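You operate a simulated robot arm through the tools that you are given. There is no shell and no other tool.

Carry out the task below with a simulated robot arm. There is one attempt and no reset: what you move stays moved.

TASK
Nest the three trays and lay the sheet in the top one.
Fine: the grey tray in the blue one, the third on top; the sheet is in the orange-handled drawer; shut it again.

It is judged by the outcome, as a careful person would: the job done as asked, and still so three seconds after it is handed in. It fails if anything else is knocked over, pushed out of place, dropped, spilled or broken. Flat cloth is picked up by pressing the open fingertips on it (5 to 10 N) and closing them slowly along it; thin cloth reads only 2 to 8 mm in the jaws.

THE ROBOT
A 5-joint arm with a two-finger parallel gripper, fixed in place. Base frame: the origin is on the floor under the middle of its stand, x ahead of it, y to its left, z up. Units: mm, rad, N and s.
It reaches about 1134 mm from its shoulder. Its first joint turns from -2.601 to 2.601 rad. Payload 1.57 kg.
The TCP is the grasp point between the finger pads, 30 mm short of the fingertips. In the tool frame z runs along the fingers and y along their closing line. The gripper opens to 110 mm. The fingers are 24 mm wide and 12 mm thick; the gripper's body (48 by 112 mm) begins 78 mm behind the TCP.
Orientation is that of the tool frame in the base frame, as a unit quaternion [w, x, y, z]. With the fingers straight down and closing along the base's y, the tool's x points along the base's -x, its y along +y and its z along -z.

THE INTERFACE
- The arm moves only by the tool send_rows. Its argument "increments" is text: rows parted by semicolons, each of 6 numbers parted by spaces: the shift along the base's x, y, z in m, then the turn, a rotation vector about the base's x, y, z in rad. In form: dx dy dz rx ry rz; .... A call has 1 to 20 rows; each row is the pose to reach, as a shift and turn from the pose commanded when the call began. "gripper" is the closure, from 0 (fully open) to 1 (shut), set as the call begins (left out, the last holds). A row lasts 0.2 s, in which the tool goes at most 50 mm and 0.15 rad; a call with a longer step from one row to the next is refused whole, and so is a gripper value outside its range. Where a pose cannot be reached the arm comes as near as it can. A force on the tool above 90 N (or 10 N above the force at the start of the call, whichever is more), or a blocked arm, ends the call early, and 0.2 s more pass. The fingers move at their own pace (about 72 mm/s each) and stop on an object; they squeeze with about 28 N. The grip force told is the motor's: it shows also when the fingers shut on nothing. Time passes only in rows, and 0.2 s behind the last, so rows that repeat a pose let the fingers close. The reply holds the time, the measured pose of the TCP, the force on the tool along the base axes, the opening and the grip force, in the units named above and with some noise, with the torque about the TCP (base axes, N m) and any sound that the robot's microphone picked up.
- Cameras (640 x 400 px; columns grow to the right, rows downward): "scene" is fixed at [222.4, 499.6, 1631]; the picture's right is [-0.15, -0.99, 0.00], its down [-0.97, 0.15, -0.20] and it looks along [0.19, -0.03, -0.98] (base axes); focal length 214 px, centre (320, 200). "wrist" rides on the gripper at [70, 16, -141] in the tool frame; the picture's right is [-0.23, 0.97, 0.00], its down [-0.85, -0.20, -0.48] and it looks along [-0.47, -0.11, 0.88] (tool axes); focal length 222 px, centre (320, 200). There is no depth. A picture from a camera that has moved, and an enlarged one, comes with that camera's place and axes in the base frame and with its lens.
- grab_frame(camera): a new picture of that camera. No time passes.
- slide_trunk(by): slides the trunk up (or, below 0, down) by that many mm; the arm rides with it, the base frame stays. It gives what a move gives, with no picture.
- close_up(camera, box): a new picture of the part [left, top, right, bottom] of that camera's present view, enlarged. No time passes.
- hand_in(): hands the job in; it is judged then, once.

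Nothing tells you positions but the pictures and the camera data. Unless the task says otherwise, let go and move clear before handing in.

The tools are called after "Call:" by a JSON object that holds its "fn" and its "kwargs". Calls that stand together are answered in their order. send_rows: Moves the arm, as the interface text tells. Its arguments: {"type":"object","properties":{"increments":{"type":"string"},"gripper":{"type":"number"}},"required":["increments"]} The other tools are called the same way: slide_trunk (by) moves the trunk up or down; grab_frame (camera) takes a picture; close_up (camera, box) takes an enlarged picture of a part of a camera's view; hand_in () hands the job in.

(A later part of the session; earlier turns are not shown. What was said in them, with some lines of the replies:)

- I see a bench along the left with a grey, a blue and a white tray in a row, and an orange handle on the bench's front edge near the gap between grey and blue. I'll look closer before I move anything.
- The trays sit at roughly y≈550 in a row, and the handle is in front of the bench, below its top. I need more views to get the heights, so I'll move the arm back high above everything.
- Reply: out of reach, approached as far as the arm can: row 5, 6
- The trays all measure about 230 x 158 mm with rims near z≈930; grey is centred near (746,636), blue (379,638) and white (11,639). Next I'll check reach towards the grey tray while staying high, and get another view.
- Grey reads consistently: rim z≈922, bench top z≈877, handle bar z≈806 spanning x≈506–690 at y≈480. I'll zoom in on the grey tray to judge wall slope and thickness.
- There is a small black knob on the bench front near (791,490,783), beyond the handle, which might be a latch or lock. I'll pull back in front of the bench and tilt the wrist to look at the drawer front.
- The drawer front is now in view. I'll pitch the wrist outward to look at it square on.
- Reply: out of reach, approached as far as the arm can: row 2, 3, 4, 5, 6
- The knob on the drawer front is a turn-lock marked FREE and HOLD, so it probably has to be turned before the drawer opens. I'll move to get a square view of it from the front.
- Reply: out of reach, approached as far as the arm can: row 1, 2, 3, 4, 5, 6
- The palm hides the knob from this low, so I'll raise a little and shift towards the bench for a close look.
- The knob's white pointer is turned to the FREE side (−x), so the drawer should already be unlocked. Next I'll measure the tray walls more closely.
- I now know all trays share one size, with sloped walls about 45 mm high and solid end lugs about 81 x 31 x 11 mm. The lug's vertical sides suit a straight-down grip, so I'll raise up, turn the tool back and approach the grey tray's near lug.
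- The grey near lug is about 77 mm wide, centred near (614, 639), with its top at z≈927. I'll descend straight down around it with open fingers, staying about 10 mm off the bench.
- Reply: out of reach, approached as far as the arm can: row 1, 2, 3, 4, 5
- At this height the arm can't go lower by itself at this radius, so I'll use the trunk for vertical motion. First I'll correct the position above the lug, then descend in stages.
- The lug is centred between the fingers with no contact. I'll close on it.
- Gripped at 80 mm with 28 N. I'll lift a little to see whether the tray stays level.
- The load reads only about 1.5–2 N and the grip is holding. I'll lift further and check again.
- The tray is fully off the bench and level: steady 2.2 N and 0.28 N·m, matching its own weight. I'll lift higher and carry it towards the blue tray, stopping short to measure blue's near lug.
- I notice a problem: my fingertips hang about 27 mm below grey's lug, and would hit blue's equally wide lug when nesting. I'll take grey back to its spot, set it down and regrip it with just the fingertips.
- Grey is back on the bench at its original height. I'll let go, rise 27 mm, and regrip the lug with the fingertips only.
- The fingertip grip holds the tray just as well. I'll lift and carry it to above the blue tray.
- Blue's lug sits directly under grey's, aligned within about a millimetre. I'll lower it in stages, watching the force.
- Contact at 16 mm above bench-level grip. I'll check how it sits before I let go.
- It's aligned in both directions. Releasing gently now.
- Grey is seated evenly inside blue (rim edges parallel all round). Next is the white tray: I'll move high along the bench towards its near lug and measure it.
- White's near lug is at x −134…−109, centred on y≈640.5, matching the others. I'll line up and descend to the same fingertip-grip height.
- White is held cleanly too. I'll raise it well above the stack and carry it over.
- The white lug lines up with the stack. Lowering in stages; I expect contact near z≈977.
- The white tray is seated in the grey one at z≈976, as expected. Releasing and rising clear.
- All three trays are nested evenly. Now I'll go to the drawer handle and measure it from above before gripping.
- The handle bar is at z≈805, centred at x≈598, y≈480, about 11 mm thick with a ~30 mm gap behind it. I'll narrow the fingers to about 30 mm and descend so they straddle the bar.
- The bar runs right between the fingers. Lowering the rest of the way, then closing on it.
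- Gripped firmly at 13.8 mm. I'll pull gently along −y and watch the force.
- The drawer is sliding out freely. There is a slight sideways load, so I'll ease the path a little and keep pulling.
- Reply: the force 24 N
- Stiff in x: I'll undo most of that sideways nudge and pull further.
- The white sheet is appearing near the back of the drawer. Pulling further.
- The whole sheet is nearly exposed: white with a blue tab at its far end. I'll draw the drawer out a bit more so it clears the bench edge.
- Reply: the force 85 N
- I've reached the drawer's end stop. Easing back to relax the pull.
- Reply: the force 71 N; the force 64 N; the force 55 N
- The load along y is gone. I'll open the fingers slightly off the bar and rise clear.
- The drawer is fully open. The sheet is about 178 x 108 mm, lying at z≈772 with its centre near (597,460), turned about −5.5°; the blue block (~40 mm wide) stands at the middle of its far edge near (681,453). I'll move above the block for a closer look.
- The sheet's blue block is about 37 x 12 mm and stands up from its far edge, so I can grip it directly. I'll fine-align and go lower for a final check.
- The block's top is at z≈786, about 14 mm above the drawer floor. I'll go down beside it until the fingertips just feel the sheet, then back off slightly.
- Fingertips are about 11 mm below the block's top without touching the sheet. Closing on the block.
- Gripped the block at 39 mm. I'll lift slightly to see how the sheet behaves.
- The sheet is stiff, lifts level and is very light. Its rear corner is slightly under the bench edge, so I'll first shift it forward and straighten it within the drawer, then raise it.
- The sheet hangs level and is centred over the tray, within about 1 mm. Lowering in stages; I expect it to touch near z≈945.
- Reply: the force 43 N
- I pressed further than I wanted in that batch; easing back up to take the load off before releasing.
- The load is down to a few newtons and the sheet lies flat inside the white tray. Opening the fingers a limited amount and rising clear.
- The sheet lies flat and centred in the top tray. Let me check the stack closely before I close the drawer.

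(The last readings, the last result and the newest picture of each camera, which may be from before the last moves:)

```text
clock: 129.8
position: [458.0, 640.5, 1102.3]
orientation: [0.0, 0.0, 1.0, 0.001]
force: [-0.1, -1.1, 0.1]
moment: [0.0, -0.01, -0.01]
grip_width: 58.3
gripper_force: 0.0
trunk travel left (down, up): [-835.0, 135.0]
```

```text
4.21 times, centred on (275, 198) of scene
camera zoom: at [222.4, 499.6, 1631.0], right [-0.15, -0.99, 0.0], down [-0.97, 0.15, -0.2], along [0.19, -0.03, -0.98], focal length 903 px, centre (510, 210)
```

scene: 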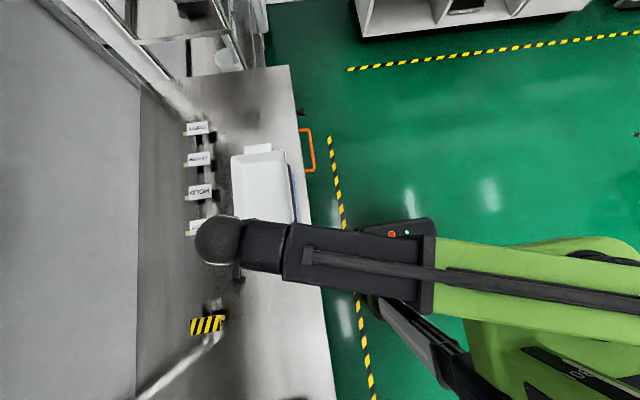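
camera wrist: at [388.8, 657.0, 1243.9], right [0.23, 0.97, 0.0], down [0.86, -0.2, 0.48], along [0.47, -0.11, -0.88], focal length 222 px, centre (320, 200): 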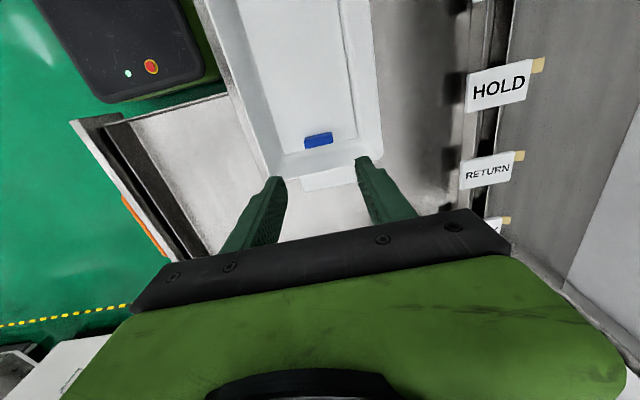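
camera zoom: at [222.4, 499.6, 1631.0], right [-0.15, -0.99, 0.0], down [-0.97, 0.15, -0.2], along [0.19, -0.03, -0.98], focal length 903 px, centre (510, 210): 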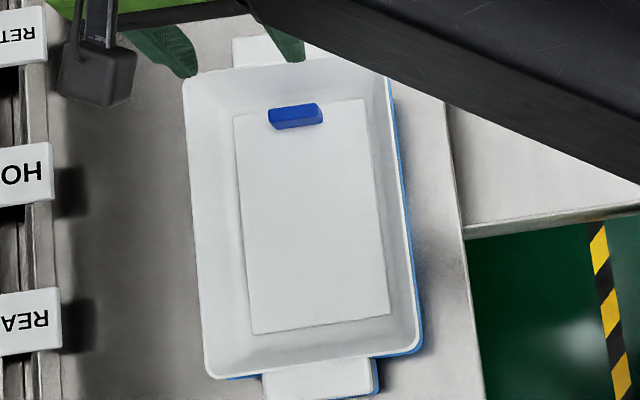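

Stack and sheet look right. Now I'll return to the drawer handle to push it shut.

Call:
{"fn": "send_rows", "kwargs": {"increments": "0.01 -0.033 0 0 0 0; 0.022 -0.072 0 0 0 0; 0.034 -0.111 0 0 0 0; 0.046 -0.15 0 0 0 0; 0.058 -0.189 0 0 0 0; 0.07 -0.228 0 0 0 0; 0.082 -0.267 0 0 0 0; 0.094 -0.306 0 0 0 0; 0.106 -0.345 0 0 0 0; 0.118 -0.384 0 0 0 0; 0.13 -0.423 0 0 0 0; 0.138 -0.45 0 0 0 0; 0.1403 -0.46 0 0 0 0; 0.1403 -0.46 0 0 0 0", "gripper": 0.7}}

Call:
{"fn": "slide_trunk", "kwargs": {"by": -190}}

Call:
{"fn": "grab_frame", "kwargs": {"camera": "wrist"}}

Call:
{"fn": "close_up", "kwargs": {"camera": "wrist", "box": [200, 60, 420, 230]}}

```text
clock: 132.8
position: [599.6, 179.7, 1101.2]
orientation: [-0.001, 0.0, 1.0, 0.0]
force: [-0.8, -0.6, 0.3]
moment: [0.0, -0.01, -0.02]
grip_width: 32.9
gripper_force: 0.0
trunk travel left (down, up): [-835.0, 135.0]
```

```text
clock: 134.8
position: [600.4, 179.5, 911.8]
orientation: [0.0, 0.0, 1.0, 0.0]
force: [-0.8, -0.9, -0.4]
moment: [0.01, 0.02, -0.02]
grip_width: 32.9
gripper_force: 0.0
trunk travel left (down, up): [-645.0, 325.0]
```

```text
taken
camera wrist: at [529.8, 196.9, 1054.1], right [0.23, 0.97, 0.0], down [0.86, -0.2, 0.48], along [0.47, -0.11, -0.88], focal length 222 px, centre (320, 200)
```

wrist: 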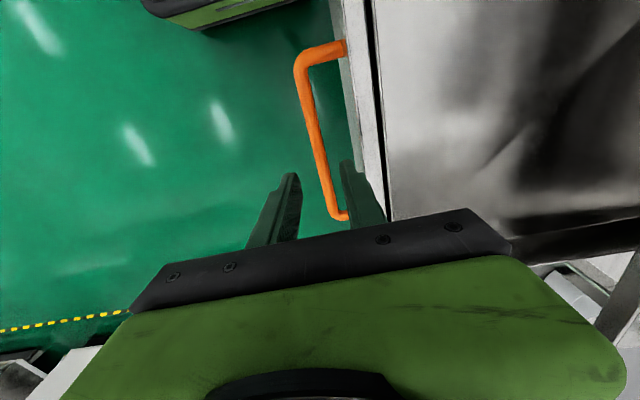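

```text
2.35 times, centred on (310, 145) of wrist
camera zoom: at [529.8, 196.9, 1054.1], right [0.23, 0.97, 0.0], down [0.86, -0.2, 0.48], along [0.47, -0.11, -0.88], focal length 523 px, centre (344, 329)
```

zoom: 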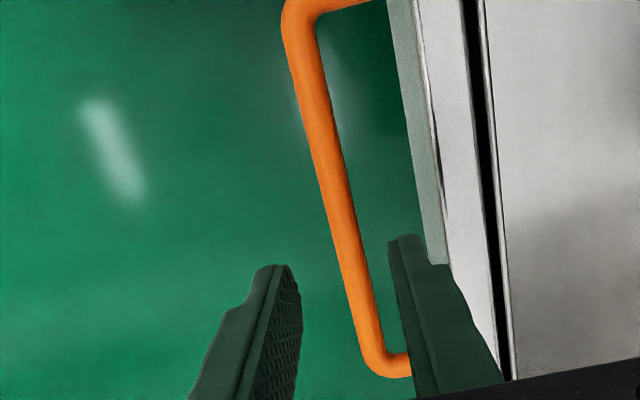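

Call:
{"fn": "send_rows", "kwargs": {"increments": "0 -0.0015 0 0 0 0; 0 -0.0015 0 0 0 0"}}

Call:
{"fn": "slide_trunk", "kwargs": {"by": -60}}

Call:
{"fn": "slide_trunk", "kwargs": {"by": -32}}

Call:
{"fn": "send_rows", "kwargs": {"increments": "0 0 0 0 0 0; 0 0 0 0 0 0; 0 0 0 0 0 0; 0 0 0 0 0 0", "gripper": 1}}

Call:
{"fn": "close_up", "kwargs": {"camera": "wrist", "box": [200, 60, 420, 230]}}

```text
clock: 135.4
position: [598.5, 179.0, 911.6]
orientation: [-0.001, 0.0, 1.0, 0.0]
force: [0.3, 0.1, -0.1]
moment: [0.01, -0.03, 0.01]
grip_width: 32.9
gripper_force: 0.0
trunk travel left (down, up): [-645.0, 325.0]
```

```text
clock: 136.4
position: [600.3, 180.2, 850.9]
orientation: [0.0, 0.001, 1.0, 0.0]
force: [0.7, 0.4, 0.1]
moment: [0.0, -0.02, 0.0]
grip_width: 33.0
gripper_force: 0.0
trunk travel left (down, up): [-585.0, 385.0]
```

```text
clock: 137.2
position: [600.1, 178.8, 820.5]
orientation: [0.0, 0.0, 1.0, -0.001]
force: [0.1, 0.3, -0.8]
moment: [-0.03, 0.01, -0.02]
grip_width: 33.0
gripper_force: 0.1
trunk travel left (down, up): [-553.0, 417.0]
```

```text
clock: 138.2
position: [598.1, 178.0, 820.2]
orientation: [0.0, 0.0, 1.0, 0.0]
force: [0.7, 1.1, 1.6]
moment: [0.05, 0.05, -0.6]
grip_width: 13.8
gripper_force: 30.5
trunk travel left (down, up): [-553.0, 417.0]
```

```text
2.35 times, centred on (310, 145) of wrist
camera zoom: at [529.9, 195.4, 962.0], right [0.23, 0.97, 0.0], down [0.86, -0.2, 0.48], along [0.47, -0.11, -0.88], focal length 523 px, centre (344, 329)
```

zoom: 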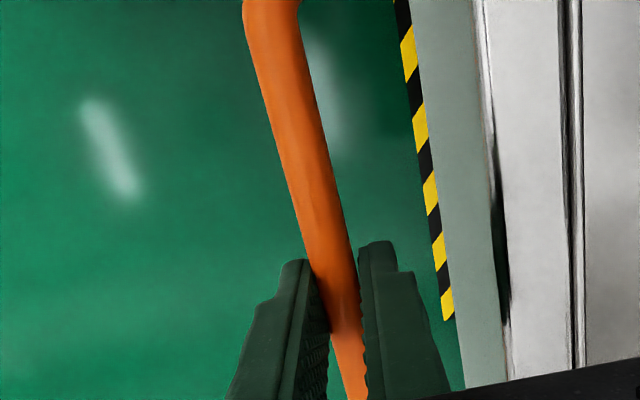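

Holding the bar again. The drawer needs to go back 299–300 mm; I'll push in stages and watch the side load.

Call:
{"fn": "send_rows", "kwargs": {"increments": "0 0.006 0 0 0 0; 0 0.014 0 0 0 0; 0 0.024 0 0 0 0; 0 0.034 0 0 0 0; 0 0.044 0 0 0 0; 0 0.054 0 0 0 0; 0 0.062 0 0 0 0; 0 0.066 0 0 0 0; 0 0.066 0 0 0 0"}}

```text
clock: 140.2
position: [599.2, 245.4, 820.4]
orientation: [0.0, 0.0, 1.0, 0.001]
force: [4.8, -1.1, 3.7]
moment: [0.0, 0.48, -0.57]
grip_width: 13.6
gripper_force: 30.3
trunk travel left (down, up): [-553.0, 417.0]
```

Call:
{"fn": "send_rows", "kwargs": {"increments": "0.0002 0.008 0 0 0 0; 0.0002 0.018 0 0 0 0; 0.0002 0.028 0 0 0 0; 0.0002 0.038 0 0 0 0; 0.0002 0.048 0 0 0 0; 0.0002 0.058 0 0 0 0; 0.0002 0.068 0 0 0 0; 0.0002 0.078 0 0 0 0; 0.0002 0.086 0 0 0 0; 0.0002 0.09 0 0 0 0; 0.0002 0.09 0 0 0 0"}}

```text
clock: 142.6
position: [599.5, 334.6, 819.5]
orientation: [0.0, 0.001, 1.0, 0.001]
force: [-4.0, -0.8, -3.2]
moment: [0.01, 0.31, -0.58]
grip_width: 14.0
gripper_force: 30.0
trunk travel left (down, up): [-553.0, 417.0]
```

Call:
{"fn": "send_rows", "kwargs": {"increments": "-0.0001 0.008 0 0 0 0; -0.0001 0.018 0 0 0 0; -0.0001 0.028 0 0 0 0; -0.0001 0.038 0 0 0 0; -0.0001 0.048 0 0 0 0; -0.0001 0.058 0 0 0 0; -0.0001 0.068 0 0 0 0; -0.0001 0.078 0 0 0 0; -0.0001 0.086 0 0 0 0; -0.0001 0.09 0 0 0 0; -0.0001 0.09 0 0 0 0"}}

Call:
{"fn": "close_up", "kwargs": {"camera": "scene", "box": [230, 60, 390, 230]}}

```text
clock: 145.0
position: [599.1, 424.7, 820.2]
orientation: [0.0, 0.0, 1.0, 0.0]
force: [3.4, -1.0, 3.3]
moment: [-0.05, -0.75, -0.55]
grip_width: 13.8
gripper_force: 29.5
trunk travel left (down, up): [-553.0, 417.0]
```

```text
2.35 times, centred on (310, 145) of scene
camera zoom: at [222.4, 499.6, 1631.0], right [-0.15, -0.99, 0.0], down [-0.97, 0.15, -0.2], along [0.19, -0.03, -0.98], focal length 505 px, centre (344, 329)
```

zoom: 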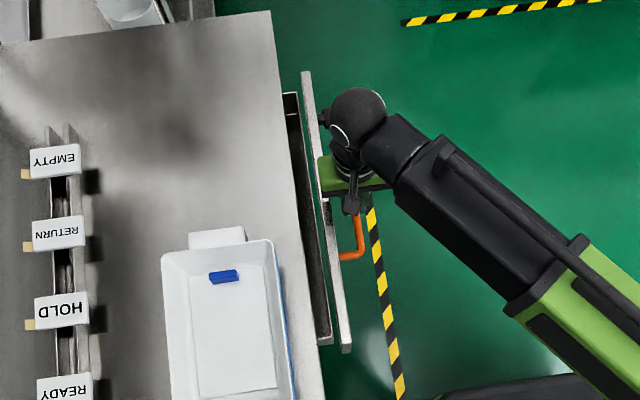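

About 53 mm left. Closing gently.

Call:
{"fn": "send_rows", "kwargs": {"increments": "0.0001 0.008 0 0 0 0; 0.0001 0.016 0 0 0 0; 0.0001 0.024 0 0 0 0; 0.0001 0.032 0 0 0 0; 0.0001 0.039 0 0 0 0; 0.0001 0.045 0 0 0 0; 0.0001 0.049 0 0 0 0; 0.0001 0.051 0 0 0 0; 0.0001 0.051 0 0 0 0"}}

Call:
{"fn": "send_rows", "kwargs": {"increments": "0 0.001 0 0 0 0; 0 0.002 0 0 0 0; 0 0.002 0 0 0 0"}}

Call:
{"fn": "grab_frame", "kwargs": {"camera": "wrist"}}

Call:
{"fn": "close_up", "kwargs": {"camera": "scene", "box": [230, 60, 390, 230]}}

```text
clock: 147.0
position: [600.3, 477.2, 819.9]
orientation: [0.0, 0.0, 1.0, 0.0]
force: [8.3, 2.4, 6.7]
moment: [0.05, 0.51, -0.57]
grip_width: 13.7
gripper_force: 30.2
trunk travel left (down, up): [-553.0, 417.0]
```

```text
clock: 147.8
position: [599.9, 477.8, 820.7]
orientation: [-0.001, 0.001, 1.0, -0.001]
force: [8.1, 0.1, 7.3]
moment: [0.04, 0.31, -0.52]
grip_width: 13.8
gripper_force: 30.4
trunk travel left (down, up): [-553.0, 417.0]
```

```text
taken
camera wrist: at [530.0, 494.4, 962.0], right [0.23, 0.97, 0.0], down [0.86, -0.2, 0.48], along [0.47, -0.11, -0.88], focal length 222 px, centre (320, 200)
```

wrist: 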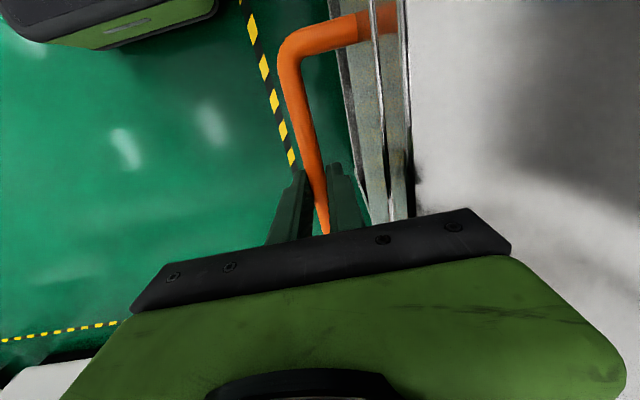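

```text
2.35 times, centred on (310, 145) of scene
camera zoom: at [222.4, 499.6, 1631.0], right [-0.15, -0.99, 0.0], down [-0.97, 0.15, -0.2], along [0.19, -0.03, -0.98], focal length 505 px, centre (344, 329)
```

zoom: 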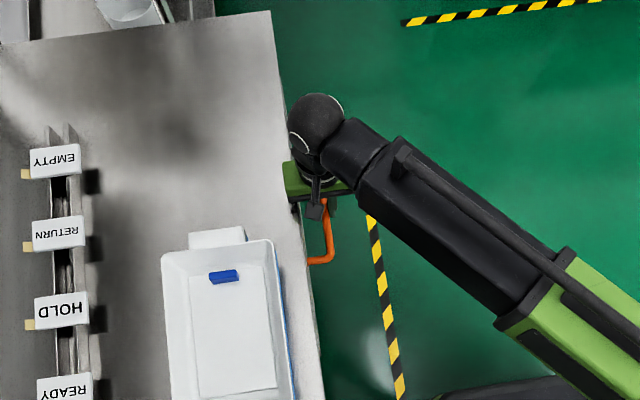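

Within a millimetre of its original closed position. I'll push the last bit until it feels the stop.

Call:
{"fn": "send_rows", "kwargs": {"increments": "0 0.0008 0 0 0 0; 0 0.0015 0 0 0 0; 0 0.0015 0 0 0 0"}}

Call:
{"fn": "close_up", "kwargs": {"camera": "wrist", "box": [300, 0, 460, 230]}}

```text
clock: 148.6
position: [598.5, 479.2, 818.2]
orientation: [-0.001, 0.0, 1.0, 0.0]
force: [4.6, -9.5, -0.3]
moment: [-0.19, -0.78, -0.55]
grip_width: 13.8
gripper_force: 30.6
trunk travel left (down, up): [-553.0, 417.0]
```

```text
1.74 times, centred on (380, 115) of wrist
camera zoom: at [530.0, 495.7, 962.0], right [0.23, 0.97, 0.0], down [0.86, -0.2, 0.48], along [0.47, -0.11, -0.88], focal length 386 px, centre (216, 348)
```

zoom: 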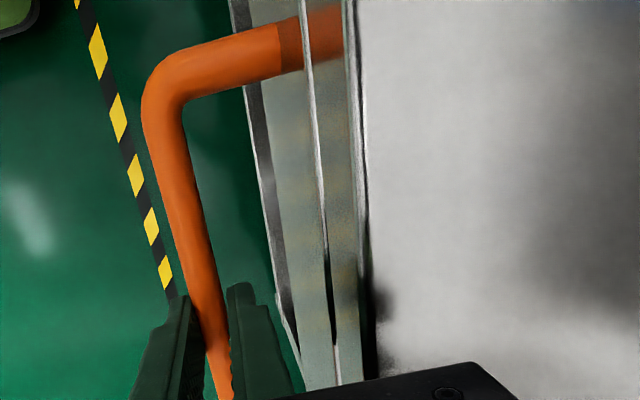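

It's at the closed stop (−9.5 N). Releasing the handle and rising straight up.

Call:
{"fn": "send_rows", "kwargs": {"increments": "0 0 0 0 0 0; 0 -0.0005 0 0 0 0; 0 -0.0005 0 0 0 0; 0 -0.0005 0 0 0 0", "gripper": 0.727}}

Call:
{"fn": "slide_trunk", "kwargs": {"by": 45}}

Call:
{"fn": "slide_trunk", "kwargs": {"by": 240}}

Call:
{"fn": "send_rows", "kwargs": {"increments": "0.02 -0.04 0 0 0 0; 0.04 -0.08 0 0 0 0; 0.06 -0.12 0 0 0 0; 0.08 -0.16 0 0 0 0; 0.1 -0.2 0 0 0 0; 0.1 -0.2 0 0 0 0"}}

Call:
{"fn": "grab_frame", "kwargs": {"camera": "scene"}}

Call:
{"fn": "close_up", "kwargs": {"camera": "scene", "box": [220, 80, 340, 260]}}

Call:
{"fn": "grab_frame", "kwargs": {"camera": "wrist"}}

```text
clock: 149.6
position: [599.8, 479.1, 819.0]
orientation: [0.0, 0.0, 1.0, 0.0]
force: [-0.1, 0.2, -0.2]
moment: [0.02, -0.03, 0.01]
grip_width: 30.0
gripper_force: 0.0
trunk travel left (down, up): [-553.0, 417.0]
```

```text
clock: 150.5
position: [599.9, 479.4, 864.8]
orientation: [0.0, -0.001, 1.0, 0.0]
force: [0.4, -0.5, -0.4]
moment: [0.01, 0.01, 0.01]
grip_width: 30.1
gripper_force: 0.0
trunk travel left (down, up): [-598.0, 372.0]
```

```text
clock: 153.0
position: [599.7, 478.8, 1104.8]
orientation: [0.0, 0.001, 1.0, 0.0]
force: [-0.7, 1.0, -1.2]
moment: [-0.01, 0.02, -0.05]
grip_width: 29.7
gripper_force: 0.0
trunk travel left (down, up): [-838.0, 132.0]
```

```text
clock: 154.4
position: [702.5, 279.0, 1104.2]
orientation: [0.0, 0.0, 1.0, 0.0]
force: [-0.2, 0.1, -0.3]
moment: [-0.04, -0.02, -0.03]
grip_width: 30.0
gripper_force: 0.1
trunk travel left (down, up): [-838.0, 132.0]
```

```text
taken
```

scene: 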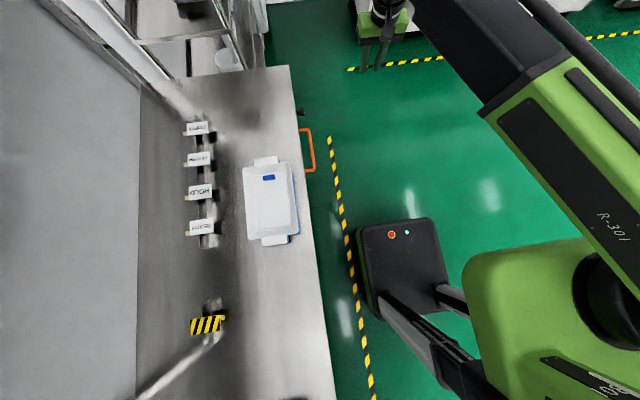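

```text
2.22 times, centred on (280, 170) of scene
camera zoom: at [222.4, 499.6, 1631.0], right [-0.15, -0.99, 0.0], down [-0.97, 0.15, -0.2], along [0.19, -0.03, -0.98], focal length 477 px, centre (409, 267)
```

zoom: 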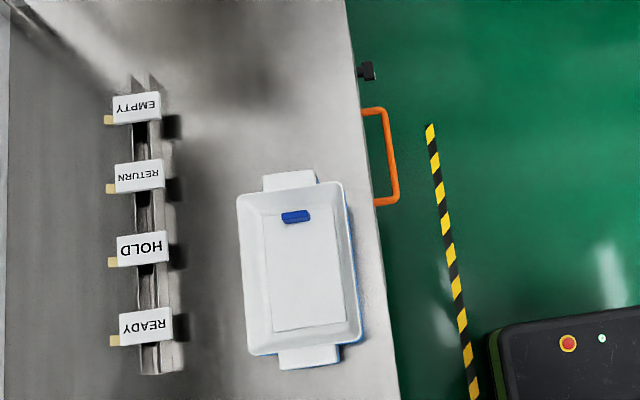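

```text
taken
camera wrist: at [632.9, 295.1, 1247.1], right [0.23, 0.97, 0.0], down [0.86, -0.2, 0.48], along [0.47, -0.11, -0.88], focal length 222 px, centre (320, 200)
```

wrist: 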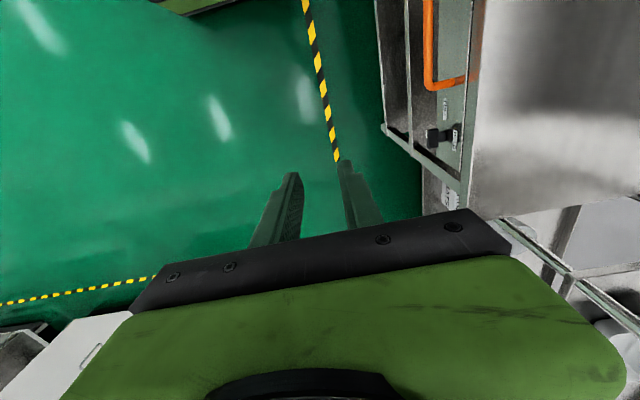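

Call:
{"fn": "close_up", "kwargs": {"camera": "scene", "box": [235, 148, 310, 250]}}

Call:
{"fn": "close_up", "kwargs": {"camera": "scene", "box": [285, 90, 335, 180]}}

```text
3.92 times, centred on (272, 199) of scene
camera zoom: at [222.4, 499.6, 1631.0], right [-0.15, -0.99, 0.0], down [-0.97, 0.15, -0.2], along [0.19, -0.03, -0.98], focal length 841 px, centre (506, 204)
```

zoom: 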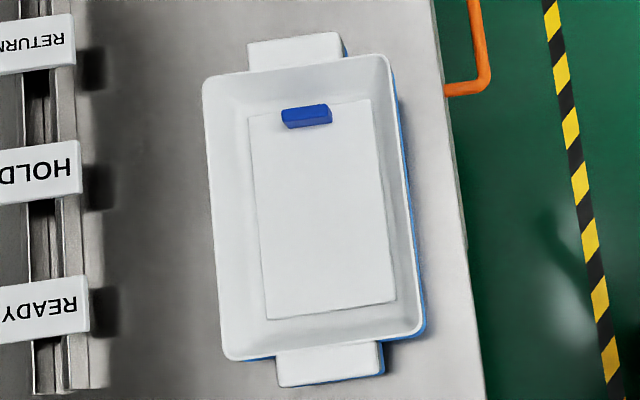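

```text
4.44 times, centred on (310, 135) of scene
camera zoom: at [222.4, 499.6, 1631.0], right [-0.15, -0.99, 0.0], down [-0.97, 0.15, -0.2], along [0.19, -0.03, -0.98], focal length 953 px, centre (364, 489)
```

zoom: 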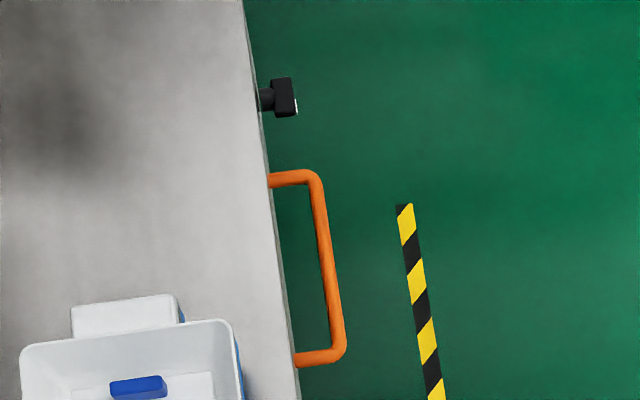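

The grey tray is nested in the blue one with the white tray on top, and the sheet lies flat in the white tray. The drawer is shut and the arm is clear of everything, so I'm handing in.

Call:
{"fn": "hand_in", "kwargs": {}}

```text
The job is handed in.
```

The job is done and handed in. The grey tray is nested in the blue one, the white tray sits on top, and the sheet lies flat in the white tray. The orange-handled drawer is shut again and the arm is clear of everything.

- **Drawer knob:** its lock knob already pointed to FREE, so I left it alone.
- **Drawer pull:** I pulled the drawer to its end stop, and the force briefly reached about 82 N before I eased off. It closed normally afterwards.
- **Sheet placement:** setting the sheet down briefly pressed on the stack with about 42 N before I backed off. The last pictures show the trays and sheet in place.
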